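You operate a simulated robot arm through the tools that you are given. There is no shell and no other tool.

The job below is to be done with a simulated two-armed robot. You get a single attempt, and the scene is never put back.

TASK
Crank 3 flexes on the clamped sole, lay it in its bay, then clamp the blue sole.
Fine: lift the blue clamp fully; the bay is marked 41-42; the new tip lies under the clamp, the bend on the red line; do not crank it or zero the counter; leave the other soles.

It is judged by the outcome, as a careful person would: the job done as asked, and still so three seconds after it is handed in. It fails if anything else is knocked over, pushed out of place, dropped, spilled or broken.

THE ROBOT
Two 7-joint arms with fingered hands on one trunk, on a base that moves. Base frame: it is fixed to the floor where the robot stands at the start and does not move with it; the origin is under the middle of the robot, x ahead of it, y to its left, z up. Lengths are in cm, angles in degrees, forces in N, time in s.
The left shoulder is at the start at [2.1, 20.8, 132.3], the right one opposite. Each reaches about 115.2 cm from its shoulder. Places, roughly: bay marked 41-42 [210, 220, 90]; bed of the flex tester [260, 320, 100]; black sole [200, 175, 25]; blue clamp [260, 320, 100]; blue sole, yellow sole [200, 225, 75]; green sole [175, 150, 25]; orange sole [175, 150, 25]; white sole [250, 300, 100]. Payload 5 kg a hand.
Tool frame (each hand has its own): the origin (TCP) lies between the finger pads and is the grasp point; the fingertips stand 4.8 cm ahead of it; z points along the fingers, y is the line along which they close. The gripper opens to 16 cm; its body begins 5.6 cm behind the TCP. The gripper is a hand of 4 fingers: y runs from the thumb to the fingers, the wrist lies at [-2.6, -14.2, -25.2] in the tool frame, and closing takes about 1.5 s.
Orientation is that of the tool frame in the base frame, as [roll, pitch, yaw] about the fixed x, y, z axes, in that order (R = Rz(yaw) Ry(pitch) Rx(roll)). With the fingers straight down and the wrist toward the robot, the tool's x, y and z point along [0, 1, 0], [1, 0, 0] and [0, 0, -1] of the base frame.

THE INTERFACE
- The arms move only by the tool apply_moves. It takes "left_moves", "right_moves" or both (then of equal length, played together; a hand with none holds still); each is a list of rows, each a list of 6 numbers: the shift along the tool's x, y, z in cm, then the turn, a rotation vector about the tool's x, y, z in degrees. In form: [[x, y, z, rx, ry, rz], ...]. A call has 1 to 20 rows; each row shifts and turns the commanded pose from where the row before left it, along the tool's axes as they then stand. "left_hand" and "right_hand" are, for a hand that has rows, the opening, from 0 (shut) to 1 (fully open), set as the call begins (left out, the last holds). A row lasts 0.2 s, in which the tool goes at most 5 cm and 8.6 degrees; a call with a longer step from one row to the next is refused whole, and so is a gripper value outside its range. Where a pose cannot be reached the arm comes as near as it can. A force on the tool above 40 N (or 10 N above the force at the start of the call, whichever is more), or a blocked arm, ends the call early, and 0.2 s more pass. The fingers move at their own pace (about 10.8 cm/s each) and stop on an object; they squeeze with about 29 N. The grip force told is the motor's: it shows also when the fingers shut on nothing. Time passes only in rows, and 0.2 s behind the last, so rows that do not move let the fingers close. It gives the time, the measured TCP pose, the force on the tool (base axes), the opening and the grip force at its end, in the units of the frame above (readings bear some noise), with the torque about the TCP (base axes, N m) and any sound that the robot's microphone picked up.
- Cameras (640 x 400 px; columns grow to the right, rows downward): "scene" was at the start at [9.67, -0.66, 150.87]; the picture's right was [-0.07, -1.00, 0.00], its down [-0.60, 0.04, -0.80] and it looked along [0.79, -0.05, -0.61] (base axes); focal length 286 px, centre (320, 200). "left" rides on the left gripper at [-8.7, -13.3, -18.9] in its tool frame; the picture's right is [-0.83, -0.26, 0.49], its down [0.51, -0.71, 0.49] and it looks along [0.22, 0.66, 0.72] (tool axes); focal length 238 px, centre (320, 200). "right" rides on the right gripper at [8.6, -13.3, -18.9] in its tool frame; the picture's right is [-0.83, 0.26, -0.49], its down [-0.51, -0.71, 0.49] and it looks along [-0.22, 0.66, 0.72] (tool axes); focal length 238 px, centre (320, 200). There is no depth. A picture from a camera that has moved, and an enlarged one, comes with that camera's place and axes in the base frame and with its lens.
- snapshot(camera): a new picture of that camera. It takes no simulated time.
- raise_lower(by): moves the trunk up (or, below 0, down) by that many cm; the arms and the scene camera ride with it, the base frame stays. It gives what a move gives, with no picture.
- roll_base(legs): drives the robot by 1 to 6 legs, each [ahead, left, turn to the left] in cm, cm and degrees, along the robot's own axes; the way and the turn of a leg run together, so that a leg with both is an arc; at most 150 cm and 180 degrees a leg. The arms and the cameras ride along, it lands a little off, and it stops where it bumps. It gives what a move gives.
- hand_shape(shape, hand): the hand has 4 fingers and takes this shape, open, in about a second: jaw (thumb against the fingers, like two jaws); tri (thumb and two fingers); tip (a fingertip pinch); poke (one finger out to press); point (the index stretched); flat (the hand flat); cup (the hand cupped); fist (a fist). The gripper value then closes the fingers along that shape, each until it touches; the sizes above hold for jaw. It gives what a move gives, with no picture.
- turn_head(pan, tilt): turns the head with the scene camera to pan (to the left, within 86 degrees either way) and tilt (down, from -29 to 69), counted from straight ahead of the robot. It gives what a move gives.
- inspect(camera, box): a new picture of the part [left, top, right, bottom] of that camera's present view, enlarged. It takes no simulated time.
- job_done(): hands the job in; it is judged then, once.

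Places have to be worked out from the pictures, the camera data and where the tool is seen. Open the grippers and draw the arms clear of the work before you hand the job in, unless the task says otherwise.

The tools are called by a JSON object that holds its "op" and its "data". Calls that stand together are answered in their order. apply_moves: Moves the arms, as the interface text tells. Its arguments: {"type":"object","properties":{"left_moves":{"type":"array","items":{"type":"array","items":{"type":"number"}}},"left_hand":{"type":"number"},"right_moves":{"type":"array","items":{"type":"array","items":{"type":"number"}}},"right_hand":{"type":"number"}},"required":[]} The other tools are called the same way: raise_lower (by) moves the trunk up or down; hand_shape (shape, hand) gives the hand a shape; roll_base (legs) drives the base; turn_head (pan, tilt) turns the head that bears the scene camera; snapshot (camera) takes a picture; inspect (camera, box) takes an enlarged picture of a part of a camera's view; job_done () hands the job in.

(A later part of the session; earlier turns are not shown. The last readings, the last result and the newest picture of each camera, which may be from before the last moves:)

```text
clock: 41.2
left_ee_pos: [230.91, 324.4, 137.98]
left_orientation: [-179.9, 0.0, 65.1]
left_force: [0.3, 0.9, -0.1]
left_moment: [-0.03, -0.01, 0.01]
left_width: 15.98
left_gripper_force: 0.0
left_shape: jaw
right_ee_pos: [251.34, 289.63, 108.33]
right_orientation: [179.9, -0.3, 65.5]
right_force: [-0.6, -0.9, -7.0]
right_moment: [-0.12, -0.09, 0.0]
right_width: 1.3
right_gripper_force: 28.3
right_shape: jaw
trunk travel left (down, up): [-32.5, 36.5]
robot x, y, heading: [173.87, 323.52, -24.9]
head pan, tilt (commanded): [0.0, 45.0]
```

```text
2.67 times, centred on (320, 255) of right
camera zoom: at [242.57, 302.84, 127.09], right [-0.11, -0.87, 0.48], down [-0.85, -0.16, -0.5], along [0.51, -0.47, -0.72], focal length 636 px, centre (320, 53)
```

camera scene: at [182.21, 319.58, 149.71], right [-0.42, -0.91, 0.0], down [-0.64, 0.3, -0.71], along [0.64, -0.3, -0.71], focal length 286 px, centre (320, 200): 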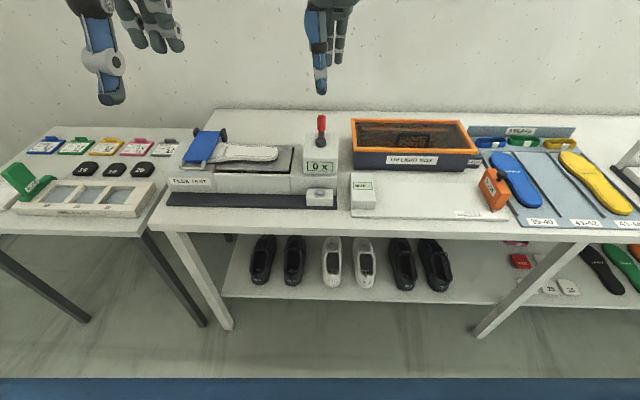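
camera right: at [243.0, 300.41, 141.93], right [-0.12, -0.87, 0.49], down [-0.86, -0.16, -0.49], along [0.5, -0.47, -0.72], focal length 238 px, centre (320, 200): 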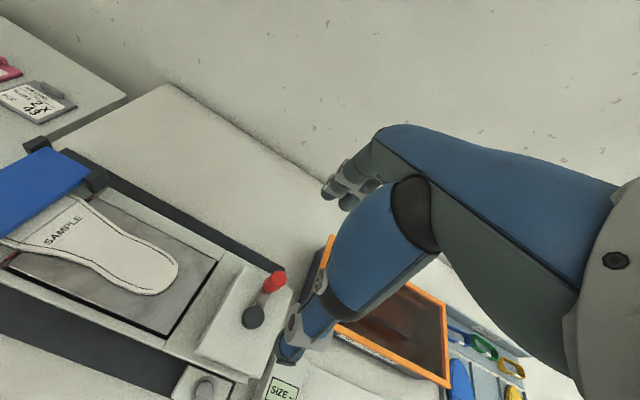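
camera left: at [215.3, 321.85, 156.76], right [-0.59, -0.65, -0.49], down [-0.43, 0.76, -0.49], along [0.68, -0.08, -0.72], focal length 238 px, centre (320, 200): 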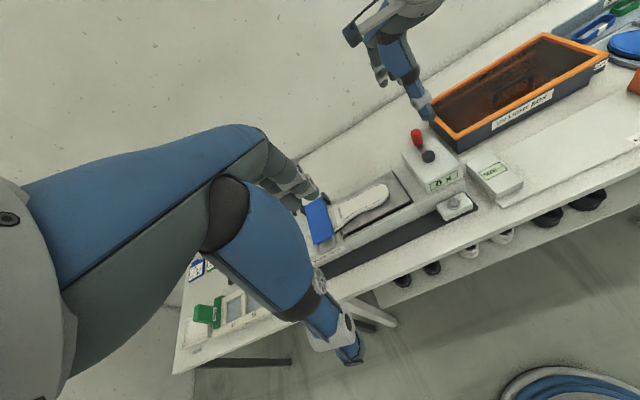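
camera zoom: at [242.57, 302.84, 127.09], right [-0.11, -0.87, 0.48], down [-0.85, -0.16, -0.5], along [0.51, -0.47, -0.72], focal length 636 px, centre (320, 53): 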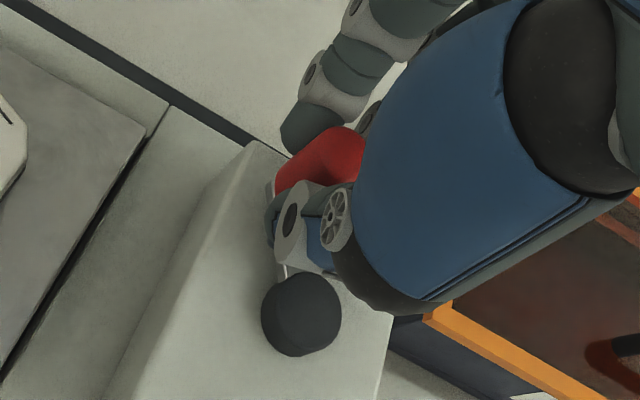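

Counter-clockwise moves freely, now about 30 degrees round with almost no force. I go on counter-clockwise to 90 degrees with radius 4.5.

{"op": "apply_moves", "data": {"right_moves": [[0.548, -0.38, 0, 0, 0, 0], [0.486, -0.457, 0, 0, 0, 0], [0.413, -0.524, 0, 0, 0, 0], [0.331, -0.579, 0, 0, 0, 0], [0.241, -0.621, 0, 0, 0, 0], [0.148, -0.651, 0, 0, 0, 0], [0.049, -0.665, 0, 0, 0, 0]]}}

{"op": "inspect", "data": {"camera": "scene", "box": [160, 70, 400, 220]}}

{"op": "inspect", "data": {"camera": "right", "box": [200, 180, 440, 330]}}

```text
clock: 42.8
left_ee_pos: [230.81, 324.58, 137.89]
left_orientation: [-179.9, 0.1, 65.3]
left_force: [0.4, -0.3, 0.1]
left_moment: [0.0, -0.01, -0.03]
left_width: 16.01
left_gripper_force: 0.2
left_shape: jaw
right_ee_pos: [248.55, 293.47, 108.23]
right_orientation: [179.8, -0.5, 65.6]
right_force: [8.5, 11.2, -6.3]
right_moment: [0.34, -0.46, 0.07]
right_width: 1.29
right_gripper_force: 29.0
right_shape: jaw
trunk travel left (down, up): [-32.5, 36.5]
robot x, y, heading: [173.53, 323.64, -24.7]
head pan, tilt (commanded): [0.0, 45.0]
```

```text
2.67 times, centred on (280, 145) of scene
camera zoom: at [182.16, 319.82, 149.73], right [-0.42, -0.91, 0.0], down [-0.64, 0.3, -0.71], along [0.64, -0.3, -0.71], focal length 763 px, centre (427, 347)
```

zoom: 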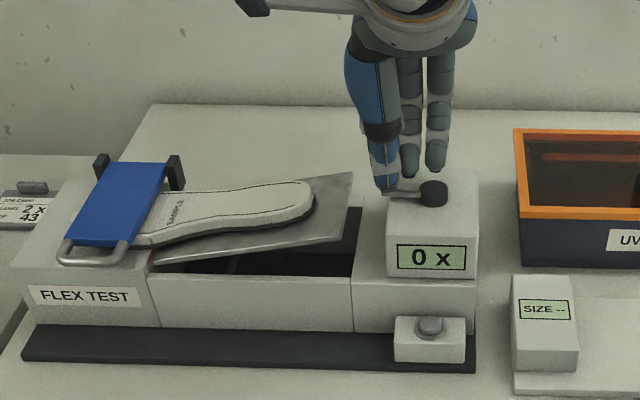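

```text
2.67 times, centred on (320, 255) of right
camera zoom: at [240.0, 306.69, 127.12], right [-0.11, -0.87, 0.48], down [-0.85, -0.16, -0.5], along [0.51, -0.46, -0.72], focal length 636 px, centre (320, 53)
```

zoom: 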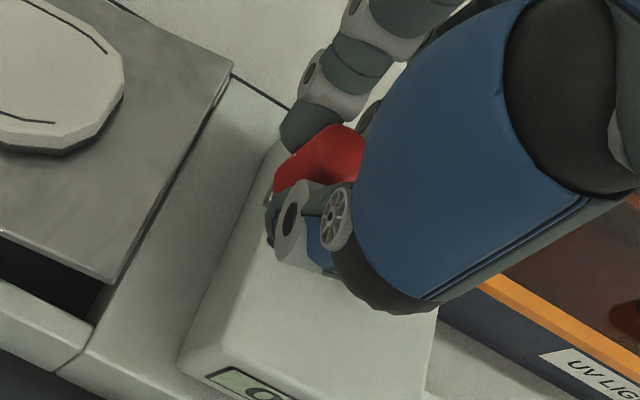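

The bed lifts and bends the sole as the crank turns; force hints that the true circle is slightly wider. I carry on from 90 to 180 degrees with radius 4.8.

{"op": "apply_moves", "data": {"right_moves": [[0.091, -0.751, 0, 0, 0, 0], [-0.176, -0.732, 0, 0, 0, 0], [-0.288, -0.696, 0, 0, 0, 0], [-0.394, -0.642, 0, 0, 0, 0], [-0.489, -0.573, 0, 0, 0, 0], [-0.573, -0.489, 0, 0, 0, 0], [-0.642, -0.394, 0, 0, 0, 0], [-0.696, -0.288, 0, 0, 0, 0], [-0.732, -0.176, 0, 0, 0, 0], [-0.751, -0.059, 0, 0, 0, 0]]}}

{"op": "inspect", "data": {"camera": "scene", "box": [160, 70, 400, 220]}}

{"op": "inspect", "data": {"camera": "right", "box": [200, 180, 440, 330]}}

```text
clock: 45.0
left_ee_pos: [230.55, 324.45, 138.04]
left_orientation: [-179.9, 0.0, 65.1]
left_force: [-0.5, 0.0, 0.6]
left_moment: [0.01, -0.04, 0.01]
left_width: 16.0
left_gripper_force: 0.0
left_shape: jaw
right_ee_pos: [241.97, 290.78, 108.37]
right_orientation: [179.8, -0.3, 65.4]
right_force: [-21.3, 9.1, -0.4]
right_moment: [0.44, 0.83, 0.06]
right_width: 1.31
right_gripper_force: 29.0
right_shape: jaw
trunk travel left (down, up): [-32.5, 36.5]
robot x, y, heading: [173.76, 323.4, -24.7]
head pan, tilt (commanded): [0.0, 45.0]
```

```text
2.67 times, centred on (280, 145) of scene
camera zoom: at [181.81, 319.73, 149.75], right [-0.42, -0.91, 0.0], down [-0.64, 0.3, -0.71], along [0.64, -0.3, -0.71], focal length 763 px, centre (427, 347)
```

zoom: 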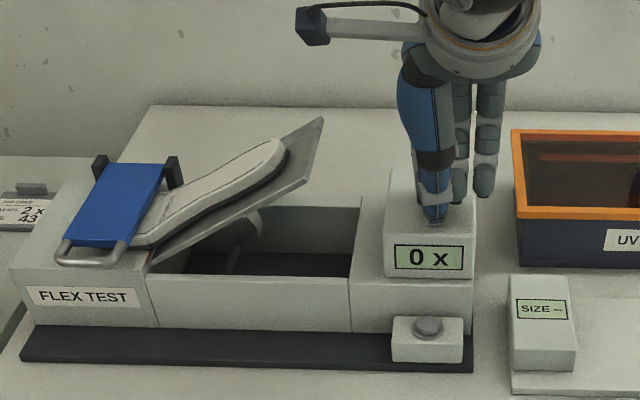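

```text
2.67 times, centred on (320, 255) of right
camera zoom: at [233.4, 304.07, 127.14], right [-0.11, -0.87, 0.48], down [-0.85, -0.16, -0.5], along [0.51, -0.47, -0.72], focal length 636 px, centre (320, 53)
```

zoom: 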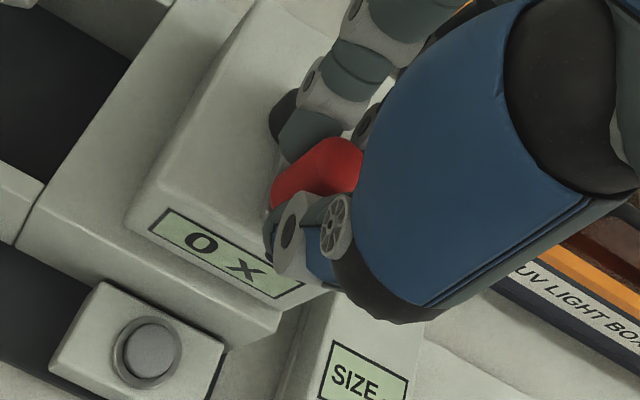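

Fitting the four measured points gives the crank centre at about (246.5, 289.0) and radius 4.9; I'm at about 183 degrees with the bed at its top. I continue toward 220 degrees with a slight outward correction.

{"op": "apply_moves", "data": {"right_moves": [[-0.803, -0.133, 0, 0, 0, 0], [-0.773, 0.247, 0, 0, 0, 0], [-0.722, 0.372, 0, 0, 0, 0], [-0.65, 0.485, 0, 0, 0, 0]]}}

{"op": "inspect", "data": {"camera": "scene", "box": [160, 70, 400, 220]}}

```text
clock: 46.0
left_ee_pos: [230.7, 324.23, 138.0]
left_orientation: [180.0, 0.0, 65.2]
left_force: [-0.1, -0.1, -0.2]
left_moment: [0.04, 0.0, 0.03]
left_width: 16.0
left_gripper_force: 0.1
left_shape: jaw
right_ee_pos: [241.92, 287.62, 108.36]
right_orientation: [179.7, -0.4, 65.4]
right_force: [-11.1, -2.5, -1.4]
right_moment: [-0.08, 0.43, 0.0]
right_width: 1.33
right_gripper_force: 29.1
right_shape: jaw
trunk travel left (down, up): [-32.5, 36.5]
robot x, y, heading: [173.83, 324.07, -24.9]
head pan, tilt (commanded): [0.0, 45.0]
```

```text
2.67 times, centred on (280, 145) of scene
camera zoom: at [181.94, 319.6, 149.74], right [-0.42, -0.91, 0.0], down [-0.64, 0.3, -0.71], along [0.64, -0.3, -0.71], focal length 763 px, centre (427, 347)
```

zoom: 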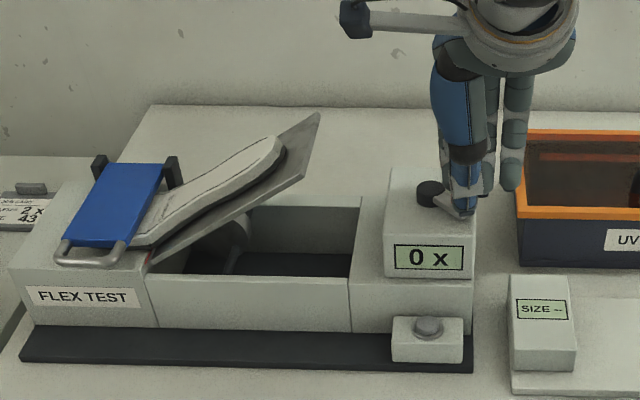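

Now about 221 degrees, the force pointing slightly outward, so I shift the path outward 0.2 cm and continue to 270 degrees.

{"op": "apply_moves", "data": {"right_moves": [[-0.691, 0.436, 0, 0, 0, 0], [-0.457, 0.671, 0, 0, 0, 0], [-0.339, 0.737, 0, 0, 0, 0], [-0.222, 0.825, 0, 0, 0, 0], [-0.074, 0.851, 0, 0, 0, 0]]}}

{"op": "inspect", "data": {"camera": "scene", "box": [160, 70, 400, 220]}}

```text
clock: 47.2
left_ee_pos: [230.78, 324.39, 137.94]
left_orientation: [-179.9, 0.0, 65.2]
left_force: [0.3, -1.0, -0.7]
left_moment: [0.02, 0.02, 0.0]
left_width: 16.0
left_gripper_force: 0.2
left_shape: jaw
right_ee_pos: [244.43, 284.65, 108.42]
right_orientation: [179.8, -0.4, 65.5]
right_force: [-0.9, -7.9, 1.0]
right_moment: [-0.36, -0.12, -0.04]
right_width: 1.34
right_gripper_force: 28.7
right_shape: jaw
trunk travel left (down, up): [-32.5, 36.5]
robot x, y, heading: [173.66, 323.33, -25.1]
head pan, tilt (commanded): [0.0, 45.0]
```

```text
2.67 times, centred on (280, 145) of scene
camera zoom: at [182.06, 319.59, 149.73], right [-0.42, -0.91, 0.0], down [-0.64, 0.3, -0.71], along [0.64, -0.3, -0.71], focal length 763 px, centre (427, 347)
```

zoom: 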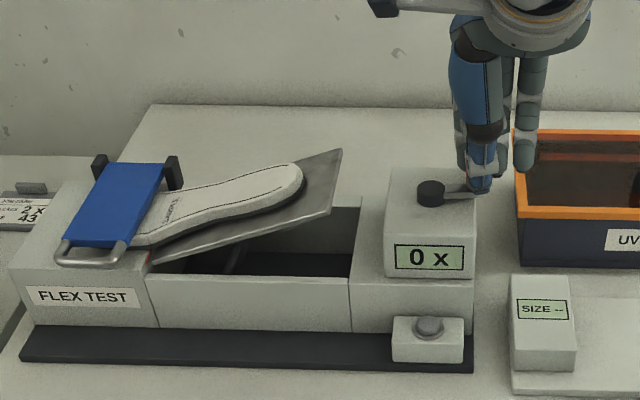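

At about 269 degrees with light forces. I complete the first turn, 270 to 360 degrees.

{"op": "apply_moves", "data": {"right_moves": [[-0.04, 0.759, 0, 0, 0, 0], [0.177, 0.74, 0, 0, 0, 0], [0.292, 0.703, 0, 0, 0, 0], [0.397, 0.649, 0, 0, 0, 0], [0.495, 0.578, 0, 0, 0, 0], [0.578, 0.495, 0, 0, 0, 0], [0.649, 0.397, 0, 0, 0, 0], [0.703, 0.292, 0, 0, 0, 0], [0.74, 0.177, 0, 0, 0, 0], [0.759, 0.06, 0, 0, 0, 0]]}}

{"op": "inspect", "data": {"camera": "scene", "box": [160, 70, 400, 220]}}

```text
clock: 49.4
left_ee_pos: [230.83, 324.43, 137.8]
left_orientation: [-179.9, 0.0, 65.2]
left_force: [-0.1, -0.9, -0.3]
left_moment: [-0.01, 0.0, 0.01]
left_width: 16.01
left_gripper_force: 0.1
left_shape: jaw
right_ee_pos: [250.91, 287.17, 108.4]
right_orientation: [179.8, -0.4, 65.5]
right_force: [6.8, -3.7, 3.0]
right_moment: [-0.2, -0.41, -0.05]
right_width: 1.34
right_gripper_force: 29.1
right_shape: jaw
trunk travel left (down, up): [-32.5, 36.5]
robot x, y, heading: [173.52, 324.03, -24.7]
head pan, tilt (commanded): [0.0, 45.0]
```

```text
2.67 times, centred on (280, 145) of scene
camera zoom: at [182.1, 319.7, 149.73], right [-0.42, -0.91, 0.0], down [-0.64, 0.3, -0.71], along [0.64, -0.3, -0.71], focal length 763 px, centre (427, 347)
```

zoom: 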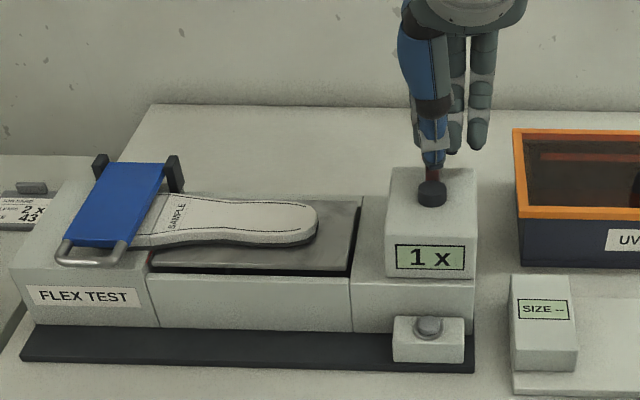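

The counter reads 1 x after a full counter-clockwise turn. I start the second turn, first half.

{"op": "apply_moves", "data": {"right_moves": [[0.764, -0.06, 0, 0, 0, 0], [0.744, -0.179, 0, 0, 0, 0], [0.708, -0.293, 0, 0, 0, 0], [0.653, -0.401, 0, 0, 0, 0], [0.583, -0.497, 0, 0, 0, 0], [0.497, -0.583, 0, 0, 0, 0], [0.401, -0.653, 0, 0, 0, 0], [0.293, -0.708, 0, 0, 0, 0], [0.179, -0.744, 0, 0, 0, 0], [0.06, -0.764, 0, 0, 0, 0], [-0.06, -0.764, 0, 0, 0, 0], [-0.179, -0.744, 0, 0, 0, 0], [-0.293, -0.708, 0, 0, 0, 0], [-0.401, -0.653, 0, 0, 0, 0], [-0.497, -0.583, 0, 0, 0, 0], [-0.583, -0.497, 0, 0, 0, 0], [-0.653, -0.401, 0, 0, 0, 0], [-0.708, -0.293, 0, 0, 0, 0], [-0.744, -0.179, 0, 0, 0, 0], [-0.764, -0.06, 0, 0, 0, 0]]}}

{"op": "inspect", "data": {"camera": "scene", "box": [160, 70, 400, 220]}}

```text
clock: 53.6
left_ee_pos: [230.72, 324.38, 137.99]
left_orientation: [-180.0, 0.0, 65.2]
left_force: [-0.7, -0.6, 0.1]
left_moment: [0.04, -0.01, 0.02]
left_width: 16.0
left_gripper_force: 0.1
left_shape: jaw
right_ee_pos: [241.74, 291.0, 108.33]
right_orientation: [179.8, -0.3, 65.3]
right_force: [-7.7, 6.1, 3.1]
right_moment: [0.2, 0.24, 0.04]
right_width: 1.31
right_gripper_force: 29.3
right_shape: jaw
trunk travel left (down, up): [-32.5, 36.5]
robot x, y, heading: [173.9, 323.38, -24.7]
head pan, tilt (commanded): [0.0, 45.0]
```

```text
2.67 times, centred on (280, 145) of scene
camera zoom: at [181.92, 319.72, 149.74], right [-0.42, -0.91, 0.0], down [-0.64, 0.3, -0.71], along [0.64, -0.3, -0.71], focal length 763 px, centre (427, 347)
```

zoom: 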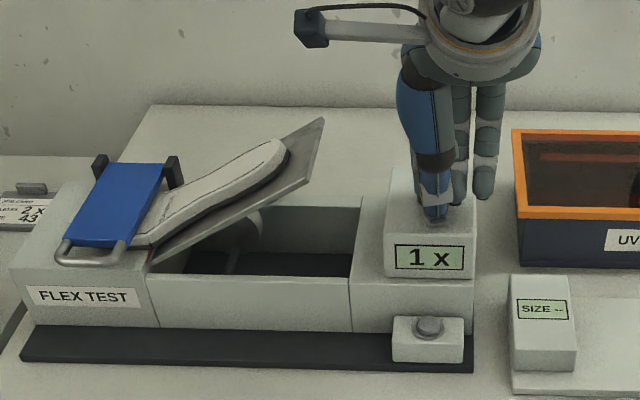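

Smooth, with low force (about 10 N). Second half of the second turn.

{"op": "apply_moves", "data": {"right_moves": [[-0.764, 0.06, 0, 0, 0, 0], [-0.744, 0.179, 0, 0, 0, 0], [-0.708, 0.293, 0, 0, 0, 0], [-0.653, 0.401, 0, 0, 0, 0], [-0.583, 0.497, 0, 0, 0, 0], [-0.497, 0.583, 0, 0, 0, 0], [-0.401, 0.653, 0, 0, 0, 0], [-0.293, 0.708, 0, 0, 0, 0], [-0.179, 0.744, 0, 0, 0, 0], [-0.06, 0.764, 0, 0, 0, 0], [0.06, 0.764, 0, 0, 0, 0], [0.179, 0.744, 0, 0, 0, 0], [0.293, 0.708, 0, 0, 0, 0], [0.401, 0.653, 0, 0, 0, 0], [0.497, 0.583, 0, 0, 0, 0], [0.583, 0.497, 0, 0, 0, 0], [0.653, 0.401, 0, 0, 0, 0], [0.708, 0.293, 0, 0, 0, 0], [0.744, 0.179, 0, 0, 0, 0], [0.764, 0.06, 0, 0, 0, 0]]}}

{"op": "inspect", "data": {"camera": "scene", "box": [160, 70, 400, 220]}}

```text
clock: 57.8
left_ee_pos: [230.9, 324.49, 137.92]
left_orientation: [-179.8, 0.0, 65.1]
left_force: [-0.3, 0.9, 0.5]
left_moment: [-0.03, 0.0, 0.0]
left_width: 16.02
left_gripper_force: 0.1
left_shape: jaw
right_ee_pos: [250.69, 287.14, 108.3]
right_orientation: [179.8, -0.4, 65.5]
right_force: [3.5, -2.3, 0.4]
right_moment: [-0.09, -0.26, -0.03]
right_width: 1.32
right_gripper_force: 29.1
right_shape: jaw
trunk travel left (down, up): [-32.5, 36.5]
robot x, y, heading: [173.62, 323.83, -25.0]
head pan, tilt (commanded): [0.0, 45.0]
```

```text
2.67 times, centred on (280, 145) of scene
camera zoom: at [182.08, 319.71, 149.73], right [-0.42, -0.91, 0.0], down [-0.64, 0.3, -0.71], along [0.64, -0.3, -0.71], focal length 763 px, centre (427, 347)
```

zoom: 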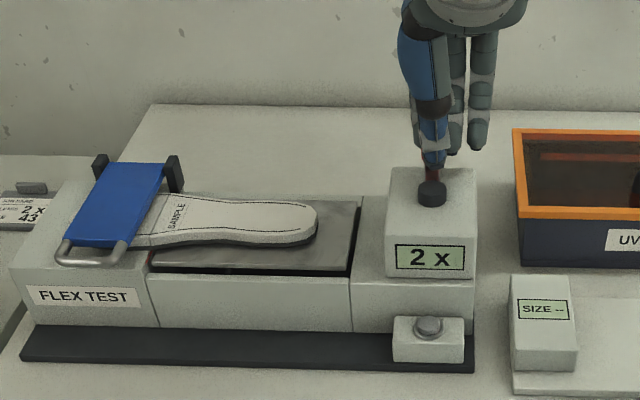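

The counter reads 2 x. I start the third and last turn, first half.

{"op": "apply_moves", "data": {"right_moves": [[0.764, -0.06, 0, 0, 0, 0], [0.744, -0.179, 0, 0, 0, 0], [0.708, -0.293, 0, 0, 0, 0], [0.653, -0.401, 0, 0, 0, 0], [0.583, -0.497, 0, 0, 0, 0], [0.497, -0.583, 0, 0, 0, 0], [0.401, -0.653, 0, 0, 0, 0], [0.293, -0.708, 0, 0, 0, 0], [0.179, -0.744, 0, 0, 0, 0], [0.06, -0.764, 0, 0, 0, 0], [-0.06, -0.764, 0, 0, 0, 0], [-0.179, -0.744, 0, 0, 0, 0], [-0.293, -0.708, 0, 0, 0, 0], [-0.401, -0.653, 0, 0, 0, 0], [-0.497, -0.583, 0, 0, 0, 0], [-0.583, -0.497, 0, 0, 0, 0], [-0.653, -0.401, 0, 0, 0, 0], [-0.708, -0.293, 0, 0, 0, 0], [-0.744, -0.179, 0, 0, 0, 0], [-0.764, -0.06, 0, 0, 0, 0]]}}

```text
clock: 62.0
left_ee_pos: [230.63, 324.51, 138.0]
left_orientation: [-180.0, 0.0, 65.2]
left_force: [1.1, -0.3, 0.2]
left_moment: [0.0, -0.05, 0.01]
left_width: 16.01
left_gripper_force: 0.0
left_shape: jaw
right_ee_pos: [241.8, 291.05, 108.35]
right_orientation: [179.8, -0.4, 65.4]
right_force: [-9.6, 6.3, 4.2]
right_moment: [0.3, 0.28, 0.07]
right_width: 1.29
right_gripper_force: 29.2
right_shape: jaw
trunk travel left (down, up): [-32.5, 36.5]
robot x, y, heading: [173.6, 323.63, -24.8]
head pan, tilt (commanded): [0.0, 45.0]
```

Half of the third turn is done with low force; I finish it back to the starting position.

{"op": "apply_moves", "data": {"right_moves": [[-0.764, 0.06, 0, 0, 0, 0], [-0.744, 0.179, 0, 0, 0, 0], [-0.708, 0.293, 0, 0, 0, 0], [-0.653, 0.401, 0, 0, 0, 0], [-0.583, 0.497, 0, 0, 0, 0], [-0.497, 0.583, 0, 0, 0, 0], [-0.401, 0.653, 0, 0, 0, 0], [-0.293, 0.708, 0, 0, 0, 0], [-0.179, 0.744, 0, 0, 0, 0], [-0.06, 0.764, 0, 0, 0, 0], [0.06, 0.764, 0, 0, 0, 0], [0.179, 0.744, 0, 0, 0, 0], [0.293, 0.708, 0, 0, 0, 0], [0.401, 0.653, 0, 0, 0, 0], [0.497, 0.583, 0, 0, 0, 0], [0.583, 0.497, 0, 0, 0, 0], [0.653, 0.401, 0, 0, 0, 0], [0.708, 0.293, 0, 0, 0, 0], [0.744, 0.179, 0, 0, 0, 0], [0.764, 0.06, 0, 0, 0, 0]]}}

{"op": "inspect", "data": {"camera": "scene", "box": [160, 70, 400, 220]}}

{"op": "snapshot", "data": {"camera": "left"}}

```text
clock: 66.2
left_ee_pos: [230.84, 324.46, 137.83]
left_orientation: [-179.9, 0.1, 65.3]
left_force: [-0.4, -0.1, 0.7]
left_moment: [-0.04, -0.02, -0.02]
left_width: 16.01
left_gripper_force: 0.1
left_shape: jaw
right_ee_pos: [250.86, 287.2, 108.3]
right_orientation: [179.8, -0.5, 65.5]
right_force: [3.1, -2.3, -0.7]
right_moment: [-0.09, -0.2, 0.03]
right_width: 1.31
right_gripper_force: 29.0
right_shape: jaw
trunk travel left (down, up): [-32.5, 36.5]
robot x, y, heading: [173.67, 323.5, -24.8]
head pan, tilt (commanded): [0.0, 45.0]
```

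```text
2.67 times, centred on (280, 145) of scene
camera zoom: at [182.09, 319.71, 149.73], right [-0.42, -0.91, 0.0], down [-0.64, 0.3, -0.71], along [0.64, -0.3, -0.71], focal length 763 px, centre (427, 347)
```

zoom: 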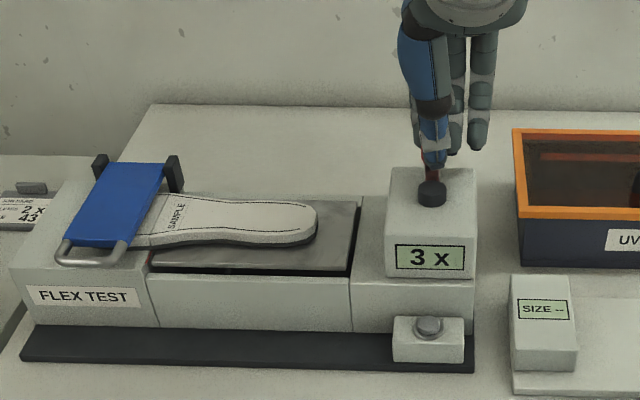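

```text
taken
camera left: at [215.14, 322.1, 156.84], right [-0.59, -0.65, -0.49], down [-0.43, 0.76, -0.49], along [0.69, -0.08, -0.72], focal length 238 px, centre (320, 200)
```

left: 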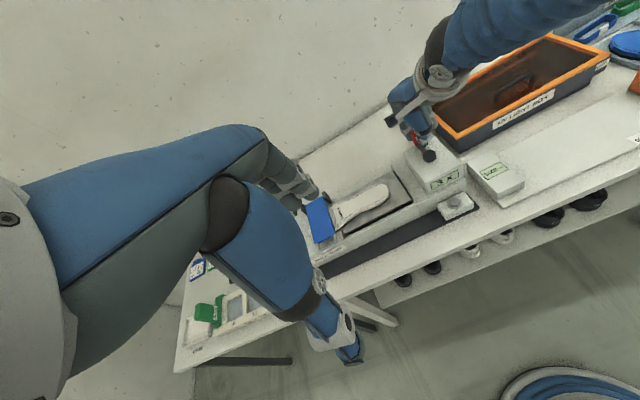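

The counter reads 3 x and the bed is flat again. I open the right hand, then lift it straight up off the handle.

{"op": "apply_moves", "data": {"right_moves": [[0, 0, 0, 0, 0, 0], [0, 0, 0, 0, 0, 0], [0, 0, 0, 0, 0, 0], [0, 0, 0, 0, 0, 0], [0, 0, -1, 0, 0, 0], [0, 0, -2, 0, 0, 0], [0, 0, -4, 0, 0, 0], [0, 0, -4, 0, 0, 0], [0, 0, -4, 0, 0, 0]], "right_hand": 0.5}}

{"op": "snapshot", "data": {"camera": "scene"}}

{"op": "inspect", "data": {"camera": "scene", "box": [150, 80, 390, 230]}}

```text
clock: 68.2
left_ee_pos: [230.65, 324.42, 138.06]
left_orientation: [-180.0, 0.0, 65.2]
left_force: [-0.9, 0.0, 0.3]
left_moment: [0.01, -0.09, 0.02]
left_width: 16.01
left_gripper_force: 0.0
left_shape: jaw
right_ee_pos: [250.63, 287.07, 123.49]
right_orientation: [179.9, -0.5, 65.4]
right_force: [-0.8, 0.5, -1.3]
right_moment: [-0.04, -0.15, -0.01]
right_width: 7.98
right_gripper_force: 0.1
right_shape: jaw
trunk travel left (down, up): [-32.5, 36.5]
robot x, y, heading: [173.56, 323.32, -24.8]
head pan, tilt (commanded): [0.0, 45.0]
```

```text
taken
camera scene: at [181.91, 319.72, 149.74], right [-0.42, -0.91, 0.0], down [-0.64, 0.3, -0.71], along [0.64, -0.3, -0.71], focal length 286 px, centre (320, 200)
```

scene: 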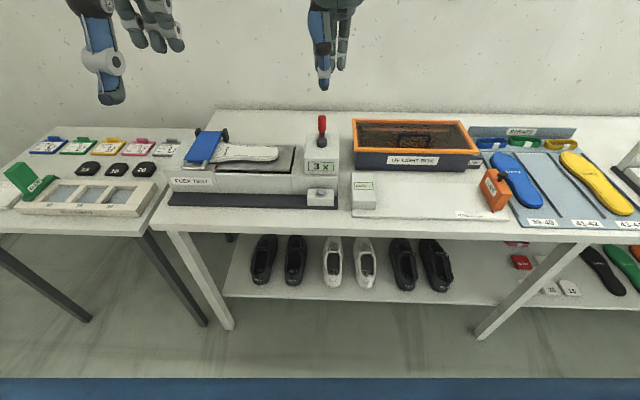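

```text
2.67 times, centred on (270, 155) of scene
camera zoom: at [181.91, 319.72, 149.74], right [-0.42, -0.91, 0.0], down [-0.64, 0.3, -0.71], along [0.64, -0.3, -0.71], focal length 763 px, centre (453, 320)
```

zoom: 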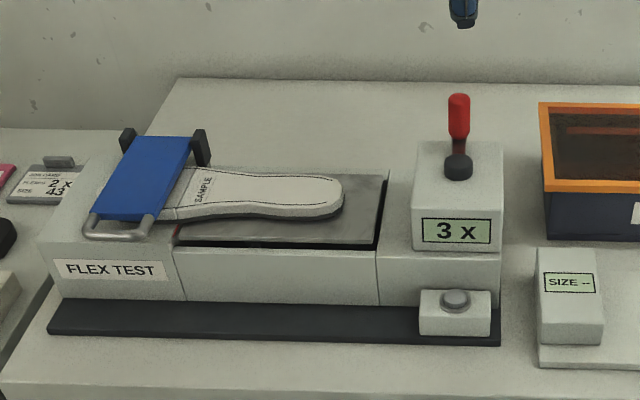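

The crank is released, the counter stays at 3 x. Now I study the blue clamp closely.

{"op": "inspect", "data": {"camera": "scene", "box": [160, 115, 240, 195]}}

{"op": "inspect", "data": {"camera": "right", "box": [0, 100, 240, 350]}}

{"op": "inspect", "data": {"camera": "left", "box": [270, 140, 430, 260]}}

```text
5.00 times, centred on (200, 155) of scene
camera zoom: at [181.91, 319.72, 149.74], right [-0.42, -0.91, 0.0], down [-0.64, 0.3, -0.71], along [0.64, -0.3, -0.71], focal length 1431 px, centre (920, 425)
```

zoom: 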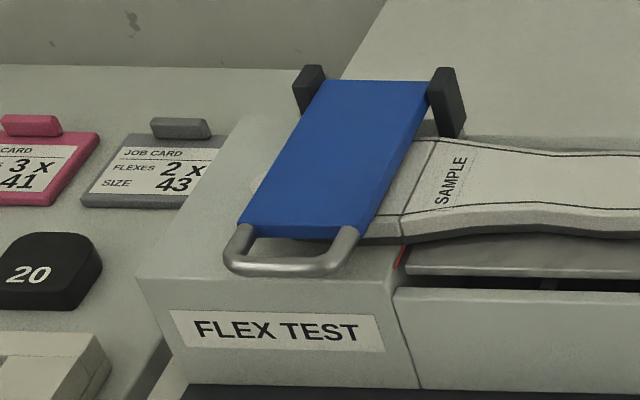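

```text
1.60 times, centred on (120, 225) of right
camera zoom: at [241.92, 300.31, 142.21], right [-0.11, -0.87, 0.48], down [-0.85, -0.16, -0.5], along [0.51, -0.47, -0.72], focal length 381 px, centre (640, 160)
```

zoom: 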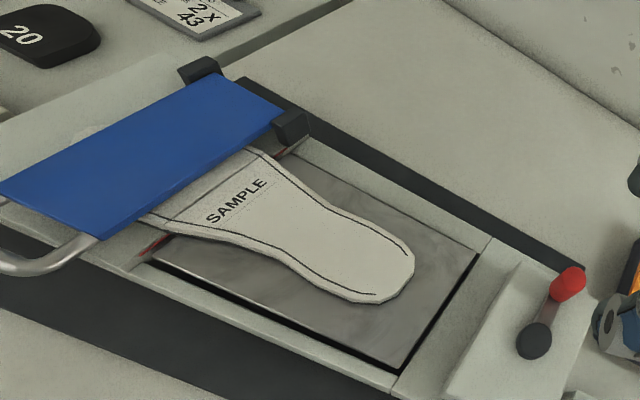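

```text
3.33 times, centred on (350, 200) of left
camera zoom: at [214.95, 322.12, 156.91], right [-0.58, -0.65, -0.49], down [-0.43, 0.76, -0.49], along [0.69, -0.08, -0.72], focal length 794 px, centre (220, 200)
```

zoom: 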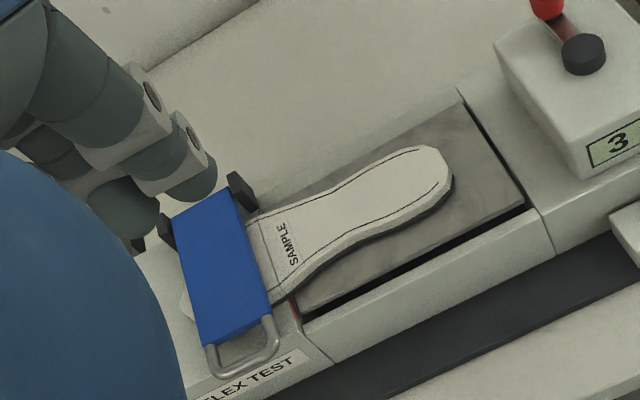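

The clamp is a blue plate hinged at two black posts on the far side (about (272,317,98)) with a U-shaped grey handle at the near end, its bar at about (256.1, 325.7, 97.3), overhanging the block front. A narrow pinch suits the bar, so I set the left hand to the fingertip-pinch shape and look at it.

{"op": "hand_shape", "data": {"shape": "tip", "hand": "left"}}

{"op": "inspect", "data": {"camera": "scene", "box": [40, 0, 240, 120]}}

{"op": "snapshot", "data": {"camera": "left"}}

{"op": "snapshot", "data": {"camera": "right"}}

```text
clock: 69.1
left_ee_pos: [230.87, 324.39, 137.9]
left_orientation: [179.9, 0.0, 65.1]
left_force: [-0.6, -0.1, -1.1]
left_moment: [-0.03, -0.02, -0.04]
left_width: 15.99
left_gripper_force: 0.1
left_shape: tip
right_ee_pos: [250.7, 286.96, 123.42]
right_orientation: [179.7, -0.4, 65.5]
right_force: [0.9, -0.2, 0.1]
right_moment: [-0.01, 0.01, 0.0]
right_width: 7.97
right_gripper_force: 0.0
right_shape: jaw
trunk travel left (down, up): [-32.5, 36.5]
robot x, y, heading: [173.42, 323.36, -24.9]
head pan, tilt (commanded): [0.0, 45.0]
```

```text
3.20 times, centred on (140, 60) of scene
camera zoom: at [182.01, 319.69, 149.73], right [-0.42, -0.91, 0.0], down [-0.64, 0.3, -0.71], along [0.64, -0.3, -0.71], focal length 916 px, centre (896, 648)
```

zoom: 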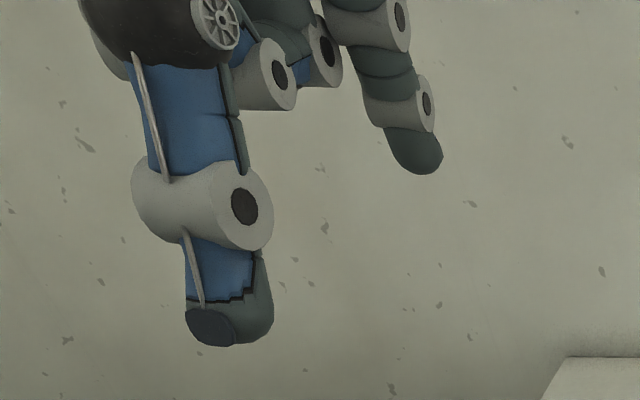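

```text
taken
camera left: at [215.07, 322.08, 156.86], right [-0.58, -0.65, -0.49], down [-0.43, 0.76, -0.49], along [0.69, -0.08, -0.72], focal length 238 px, centre (320, 200)
```

left: 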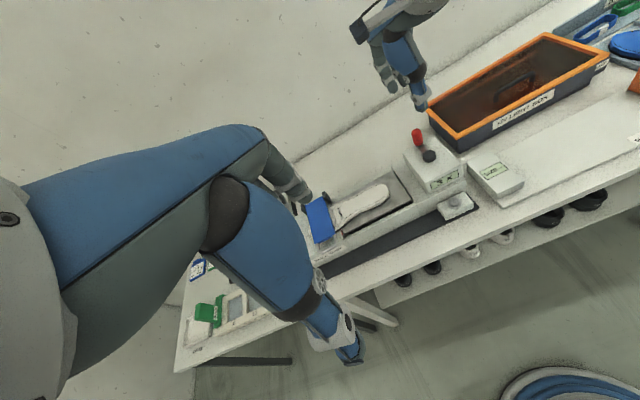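

```text
taken
camera right: at [242.03, 300.28, 142.16], right [-0.11, -0.87, 0.48], down [-0.85, -0.16, -0.5], along [0.51, -0.47, -0.72], focal length 238 px, centre (320, 200)
```

right: 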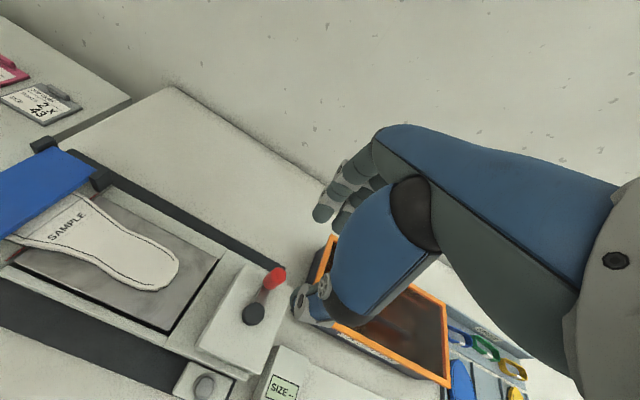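

The pinch shape leaves only thumb and index extended. The block top is at about z 93.2 and the bar overhangs its front edge by 3–4 cm at z 97, so there is room to pinch it. I move the left hand above the bar with a small opening.

{"op": "apply_moves", "data": {"left_moves": [[1.475, 2.79, 3.1, 0, 0, 0], [1.475, 2.79, 3.1, 0, 0, 0], [1.475, 2.79, 3.1, 0, 0, 0], [1.475, 2.79, 3.1, 0, 0, 0], [1.475, 2.79, 3.1, 0, 0, 0], [1.475, 2.79, 3.1, 0, 0, 0], [1.475, 2.79, 3.1, 0, 0, 0], [1.475, 2.79, 3.1, 0, 0, 0], [0, 0, 0, 0, 0, 0], [0, 0, 0, 0, 0, 0]], "left_hand": 0.25}}

{"op": "snapshot", "data": {"camera": "left"}}

{"op": "inspect", "data": {"camera": "scene", "box": [140, 60, 260, 200]}}

{"op": "snapshot", "data": {"camera": "right"}}

```text
clock: 71.3
left_ee_pos: [256.04, 325.81, 113.16]
left_orientation: [-179.8, -0.1, 65.2]
left_force: [0.6, 0.3, 0.2]
left_moment: [-0.02, 0.03, -0.02]
left_width: 4.04
left_gripper_force: 0.0
left_shape: tip
right_ee_pos: [250.79, 286.98, 123.28]
right_orientation: [179.9, -0.4, 65.5]
right_force: [1.1, 0.6, -0.7]
right_moment: [0.01, 0.05, 0.04]
right_width: 7.97
right_gripper_force: 0.0
right_shape: jaw
trunk travel left (down, up): [-32.5, 36.5]
robot x, y, heading: [173.56, 323.32, -25.1]
head pan, tilt (commanded): [0.0, 45.0]
```

```text
taken
camera left: at [240.36, 323.47, 132.06], right [-0.59, -0.65, -0.49], down [-0.43, 0.76, -0.49], along [0.69, -0.08, -0.72], focal length 238 px, centre (320, 200)
```

left: 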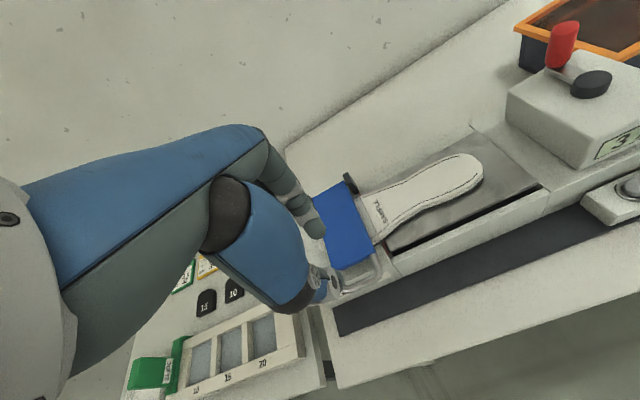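

```text
2.86 times, centred on (200, 130) of scene
camera zoom: at [182.13, 319.67, 149.73], right [-0.42, -0.91, 0.0], down [-0.64, 0.3, -0.71], along [0.64, -0.3, -0.71], focal length 818 px, centre (663, 400)
```

zoom: 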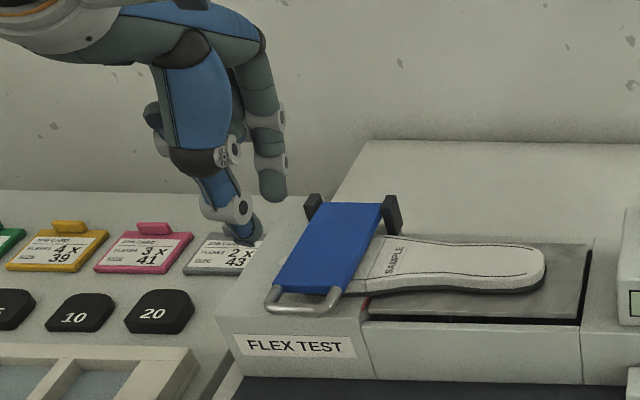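

```text
taken
camera right: at [242.14, 300.25, 142.11], right [-0.11, -0.87, 0.48], down [-0.85, -0.16, -0.5], along [0.51, -0.47, -0.72], focal length 238 px, centre (320, 200)
```

right: 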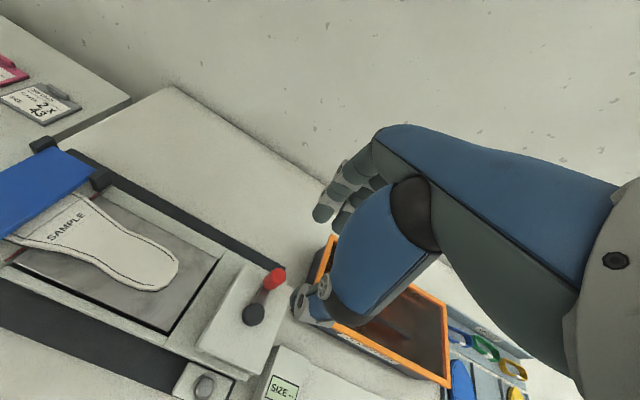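

The hand is above the bar area. I enlarge the left camera's view for a better fix on the bar.

{"op": "inspect", "data": {"camera": "left", "box": [280, 170, 440, 320]}}

{"op": "inspect", "data": {"camera": "scene", "box": [210, 120, 270, 180]}}

```text
2.67 times, centred on (360, 245) of left
camera zoom: at [240.36, 323.47, 132.06], right [-0.59, -0.65, -0.49], down [-0.43, 0.76, -0.49], along [0.69, -0.08, -0.72], focal length 636 px, centre (213, 80)
```

zoom: 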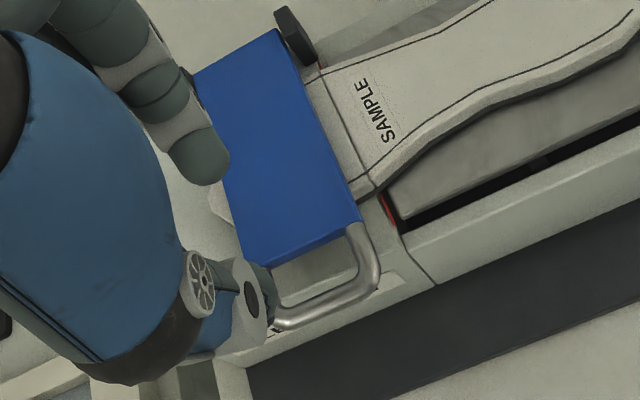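

```text
6.67 times, centred on (240, 150) of scene
camera zoom: at [182.13, 319.67, 149.73], right [-0.42, -0.91, 0.0], down [-0.64, 0.3, -0.71], along [0.64, -0.3, -0.71], focal length 1908 px, centre (853, 533)
```

zoom: 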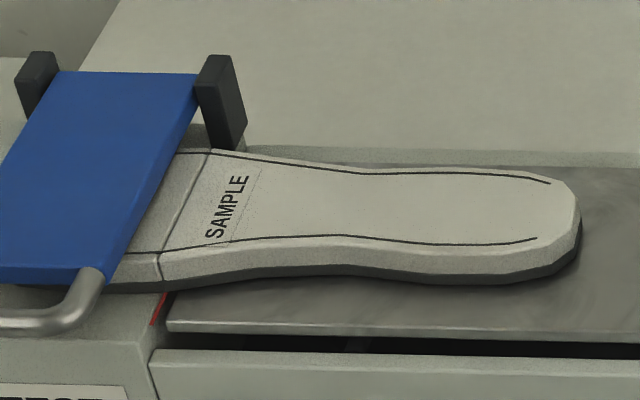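

Fixes agree on the bar near (256, 325.6) at z about 98. I lower the open pinch to just above the bar to check alignment.

{"op": "apply_moves", "data": {"left_moves": [[0, 0, 3, 0, 0, 0], [0, 0, 3, 0, 0, 0], [0, 0, 2.5, 0, 0, 0], [0, 0, 0, 0, 0, 0]]}}

{"op": "inspect", "data": {"camera": "left", "box": [280, 190, 440, 340]}}

{"op": "inspect", "data": {"camera": "scene", "box": [180, 100, 280, 190]}}

```text
clock: 72.3
left_ee_pos: [256.0, 325.88, 104.57]
left_orientation: [-179.9, 0.0, 65.1]
left_force: [0.5, 0.8, -0.5]
left_moment: [0.02, 0.02, 0.0]
left_width: 4.01
left_gripper_force: 0.0
left_shape: tip
right_ee_pos: [250.72, 286.97, 123.52]
right_orientation: [179.8, -0.3, 65.4]
right_force: [-0.8, 0.0, -0.5]
right_moment: [-0.04, 0.01, 0.01]
right_width: 7.97
right_gripper_force: 0.0
right_shape: jaw
trunk travel left (down, up): [-32.5, 36.5]
robot x, y, heading: [174.1, 323.5, -24.7]
head pan, tilt (commanded): [0.0, 45.0]
```

```text
2.67 times, centred on (360, 265) of left
camera zoom: at [240.32, 323.56, 123.47], right [-0.58, -0.65, -0.49], down [-0.43, 0.76, -0.49], along [0.69, -0.08, -0.72], focal length 636 px, centre (213, 27)
```

zoom: 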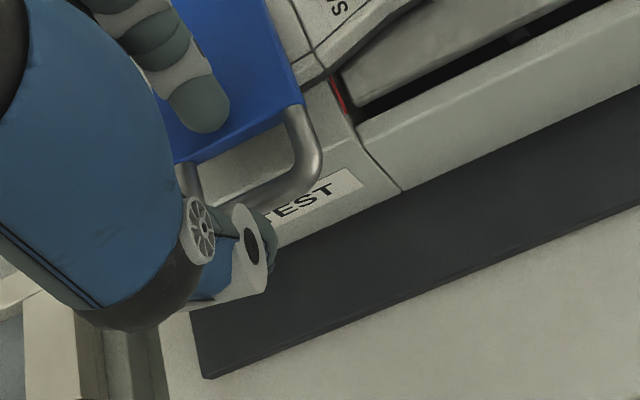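

```text
4.44 times, centred on (230, 145) of scene
camera zoom: at [182.02, 319.69, 149.74], right [-0.42, -0.91, 0.0], down [-0.64, 0.3, -0.71], along [0.64, -0.3, -0.71], focal length 1272 px, centre (720, 444)
```

zoom: 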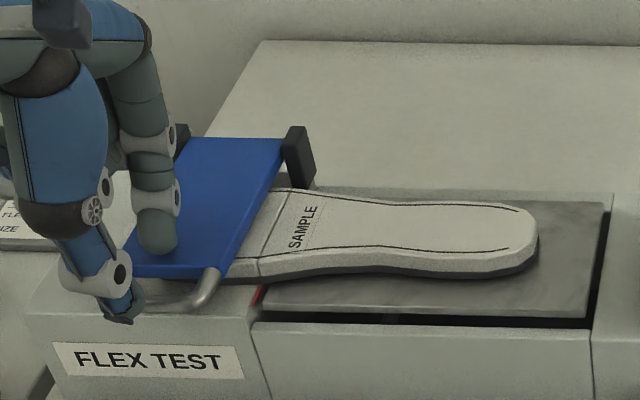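

The gap between bar and plate is only about 2.5 cm, tight for a fingertip. A lateral pinch on both sides of the U-handle is better: its axis is parallel to the hinge. I raise the hand and turn it 90 degrees so that it closes left–right, opened to about 11 cm.

{"op": "apply_moves", "data": {"left_moves": [[0, 0, -5, 0, 0, 0], [0, 0, -5, 0, 0, 0], [0, 0, 0, 0, 0, 8.2], [0, 0, 0, 0, 0, 8.2], [0, 0, 0, 0, 0, 8.2], [0, 0, 0, 0, 0, 8.2], [0, 0, 0, 0, 0, 8.2], [0, 0, 0, 0, 0, 8.2], [0, 0, 0, 0, 0, 8.2], [0, 0, 0, 0, 0, 8.2], [0, 0, 0, 0, 0, 8.2], [0, 0, 0, 0, 0, 8.2], [0, 0, 0, 0, 0, 8.0], [0, 0, 0, 0, 0, 0]], "left_hand": 0.7}}

{"op": "snapshot", "data": {"camera": "left"}}

{"op": "snapshot", "data": {"camera": "scene"}}

```text
clock: 75.3
left_ee_pos: [256.06, 326.0, 114.6]
left_orientation: [179.8, -0.1, -24.9]
left_force: [-1.6, 0.3, 0.9]
left_moment: [-0.01, -0.04, -0.01]
left_width: 11.17
left_gripper_force: 0.0
left_shape: tip
right_ee_pos: [250.73, 286.97, 123.34]
right_orientation: [179.8, -0.3, 65.6]
right_force: [-0.3, -0.2, 0.0]
right_moment: [-0.04, -0.08, 0.01]
right_width: 7.97
right_gripper_force: 0.0
right_shape: jaw
trunk travel left (down, up): [-32.5, 36.5]
robot x, y, heading: [173.87, 323.65, -24.9]
head pan, tilt (commanded): [0.0, 45.0]
```

```text
taken
camera left: at [253.65, 341.56, 133.55], right [-0.65, 0.59, -0.49], down [0.76, 0.43, -0.49], along [-0.08, -0.69, -0.72], focal length 238 px, centre (320, 200)
```

left: 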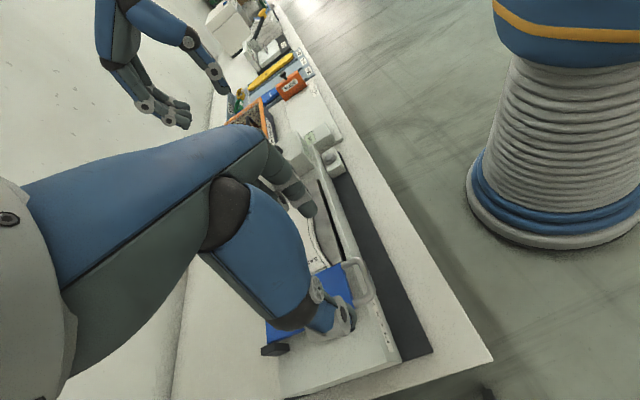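

```text
taken
camera scene: at [182.0, 319.75, 149.74], right [-0.42, -0.91, 0.0], down [-0.64, 0.3, -0.71], along [0.64, -0.3, -0.71], focal length 286 px, centre (320, 200)
```

scene: 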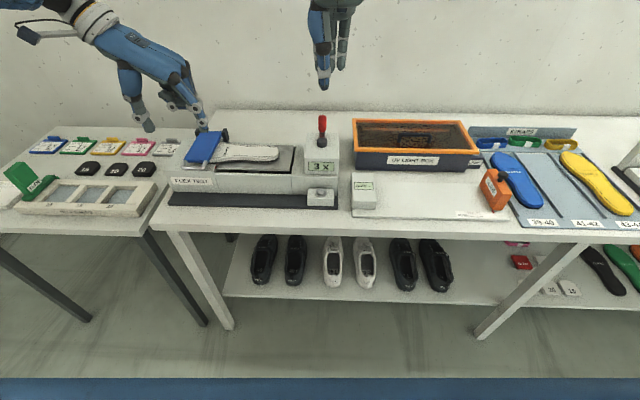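

The turn worked: thumb to the left, index to the right of the handle. I enlarge both views to align over the U-handle.

{"op": "inspect", "data": {"camera": "left", "box": [250, 170, 410, 380]}}

{"op": "inspect", "data": {"camera": "scene", "box": [120, 60, 260, 200]}}

```text
1.90 times, centred on (330, 275) of left
camera zoom: at [253.65, 341.56, 133.55], right [-0.65, 0.59, -0.49], down [0.76, 0.43, -0.49], along [-0.08, -0.69, -0.72], focal length 454 px, centre (301, 57)
```

zoom: 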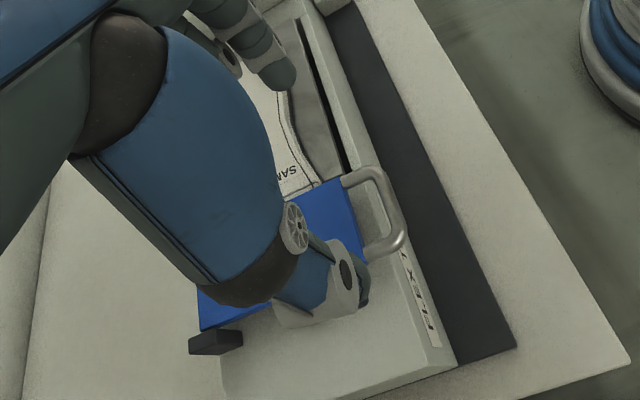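

```text
2.86 times, centred on (190, 130) of scene
camera zoom: at [182.0, 319.75, 149.74], right [-0.42, -0.91, 0.0], down [-0.64, 0.3, -0.71], along [0.64, -0.3, -0.71], focal length 818 px, centre (691, 400)
```

zoom: 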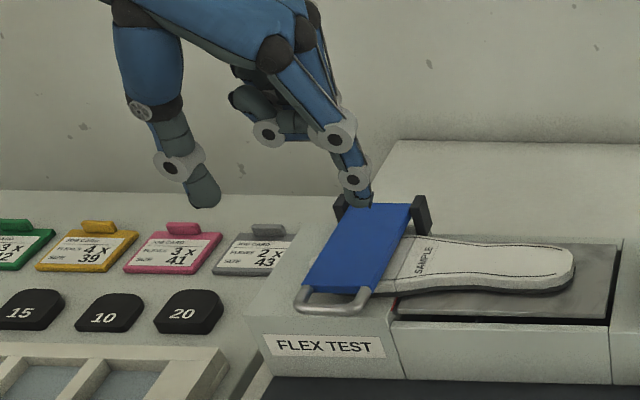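

The U-handle's centre is about (255.7, 325.7), so I shift 0.7 cm forward and 0.4 cm right and lower so the fingertips flank the handle (TCP z about 100).

{"op": "apply_moves", "data": {"left_moves": [[0.7, 0.4, 1, 0, 0, 0], [0, 0, 4, 0, 0, 0], [0, 0, 4, 0, 0, 0], [0, 0, 3, 0, 0, 0], [0, 0, 2.6, 0, 0, 0], [0, 0, 0, 0, 0, 0]]}}

{"op": "inspect", "data": {"camera": "left", "box": [250, 190, 410, 390]}}

{"op": "inspect", "data": {"camera": "scene", "box": [140, 90, 260, 200]}}

```text
clock: 76.8
left_ee_pos: [256.55, 324.61, 100.86]
left_orientation: [179.5, -0.5, -24.6]
left_force: [-4.0, 0.9, 25.8]
left_moment: [1.79, -0.58, 0.35]
left_width: 11.2
left_gripper_force: 0.1
left_shape: tip
right_ee_pos: [250.64, 287.07, 123.36]
right_orientation: [179.8, -0.5, 65.5]
right_force: [0.8, 0.9, -1.0]
right_moment: [-0.04, 0.11, -0.03]
right_width: 7.96
right_gripper_force: 0.2
right_shape: jaw
trunk travel left (down, up): [-32.5, 36.5]
robot x, y, heading: [173.47, 323.99, -24.6]
head pan, tilt (commanded): [0.0, 45.0]
stopped in row 6 (left hand): the force on the tool passed its limit at 43 N (the readings are from after the stop); the commanded pose is now the measured one
```

```text
2.00 times, centred on (330, 290) of left
camera zoom: at [254.1, 340.56, 119.59], right [-0.65, 0.58, -0.49], down [0.76, 0.43, -0.49], along [-0.07, -0.69, -0.72], focal length 477 px, centre (300, 20)
```

zoom: 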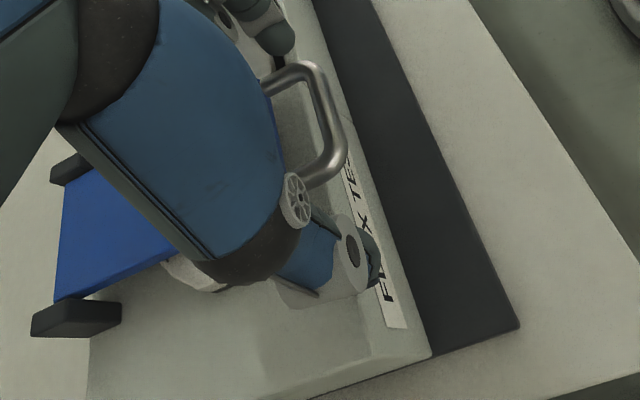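

```text
3.64 times, centred on (200, 145) of scene
camera zoom: at [181.99, 319.7, 149.74], right [-0.42, -0.91, 0.0], down [-0.64, 0.3, -0.71], along [0.64, -0.3, -0.71], focal length 1041 px, centre (756, 400)
```

zoom: 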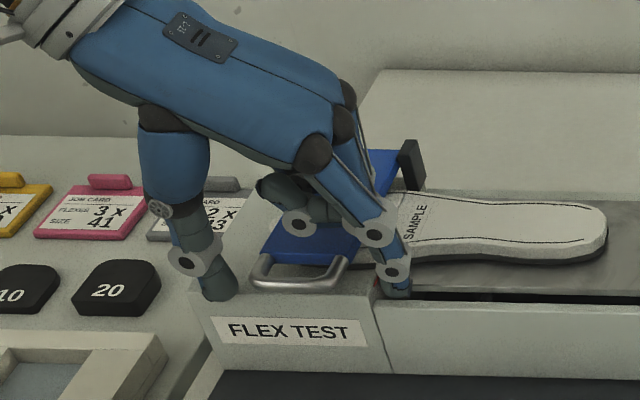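

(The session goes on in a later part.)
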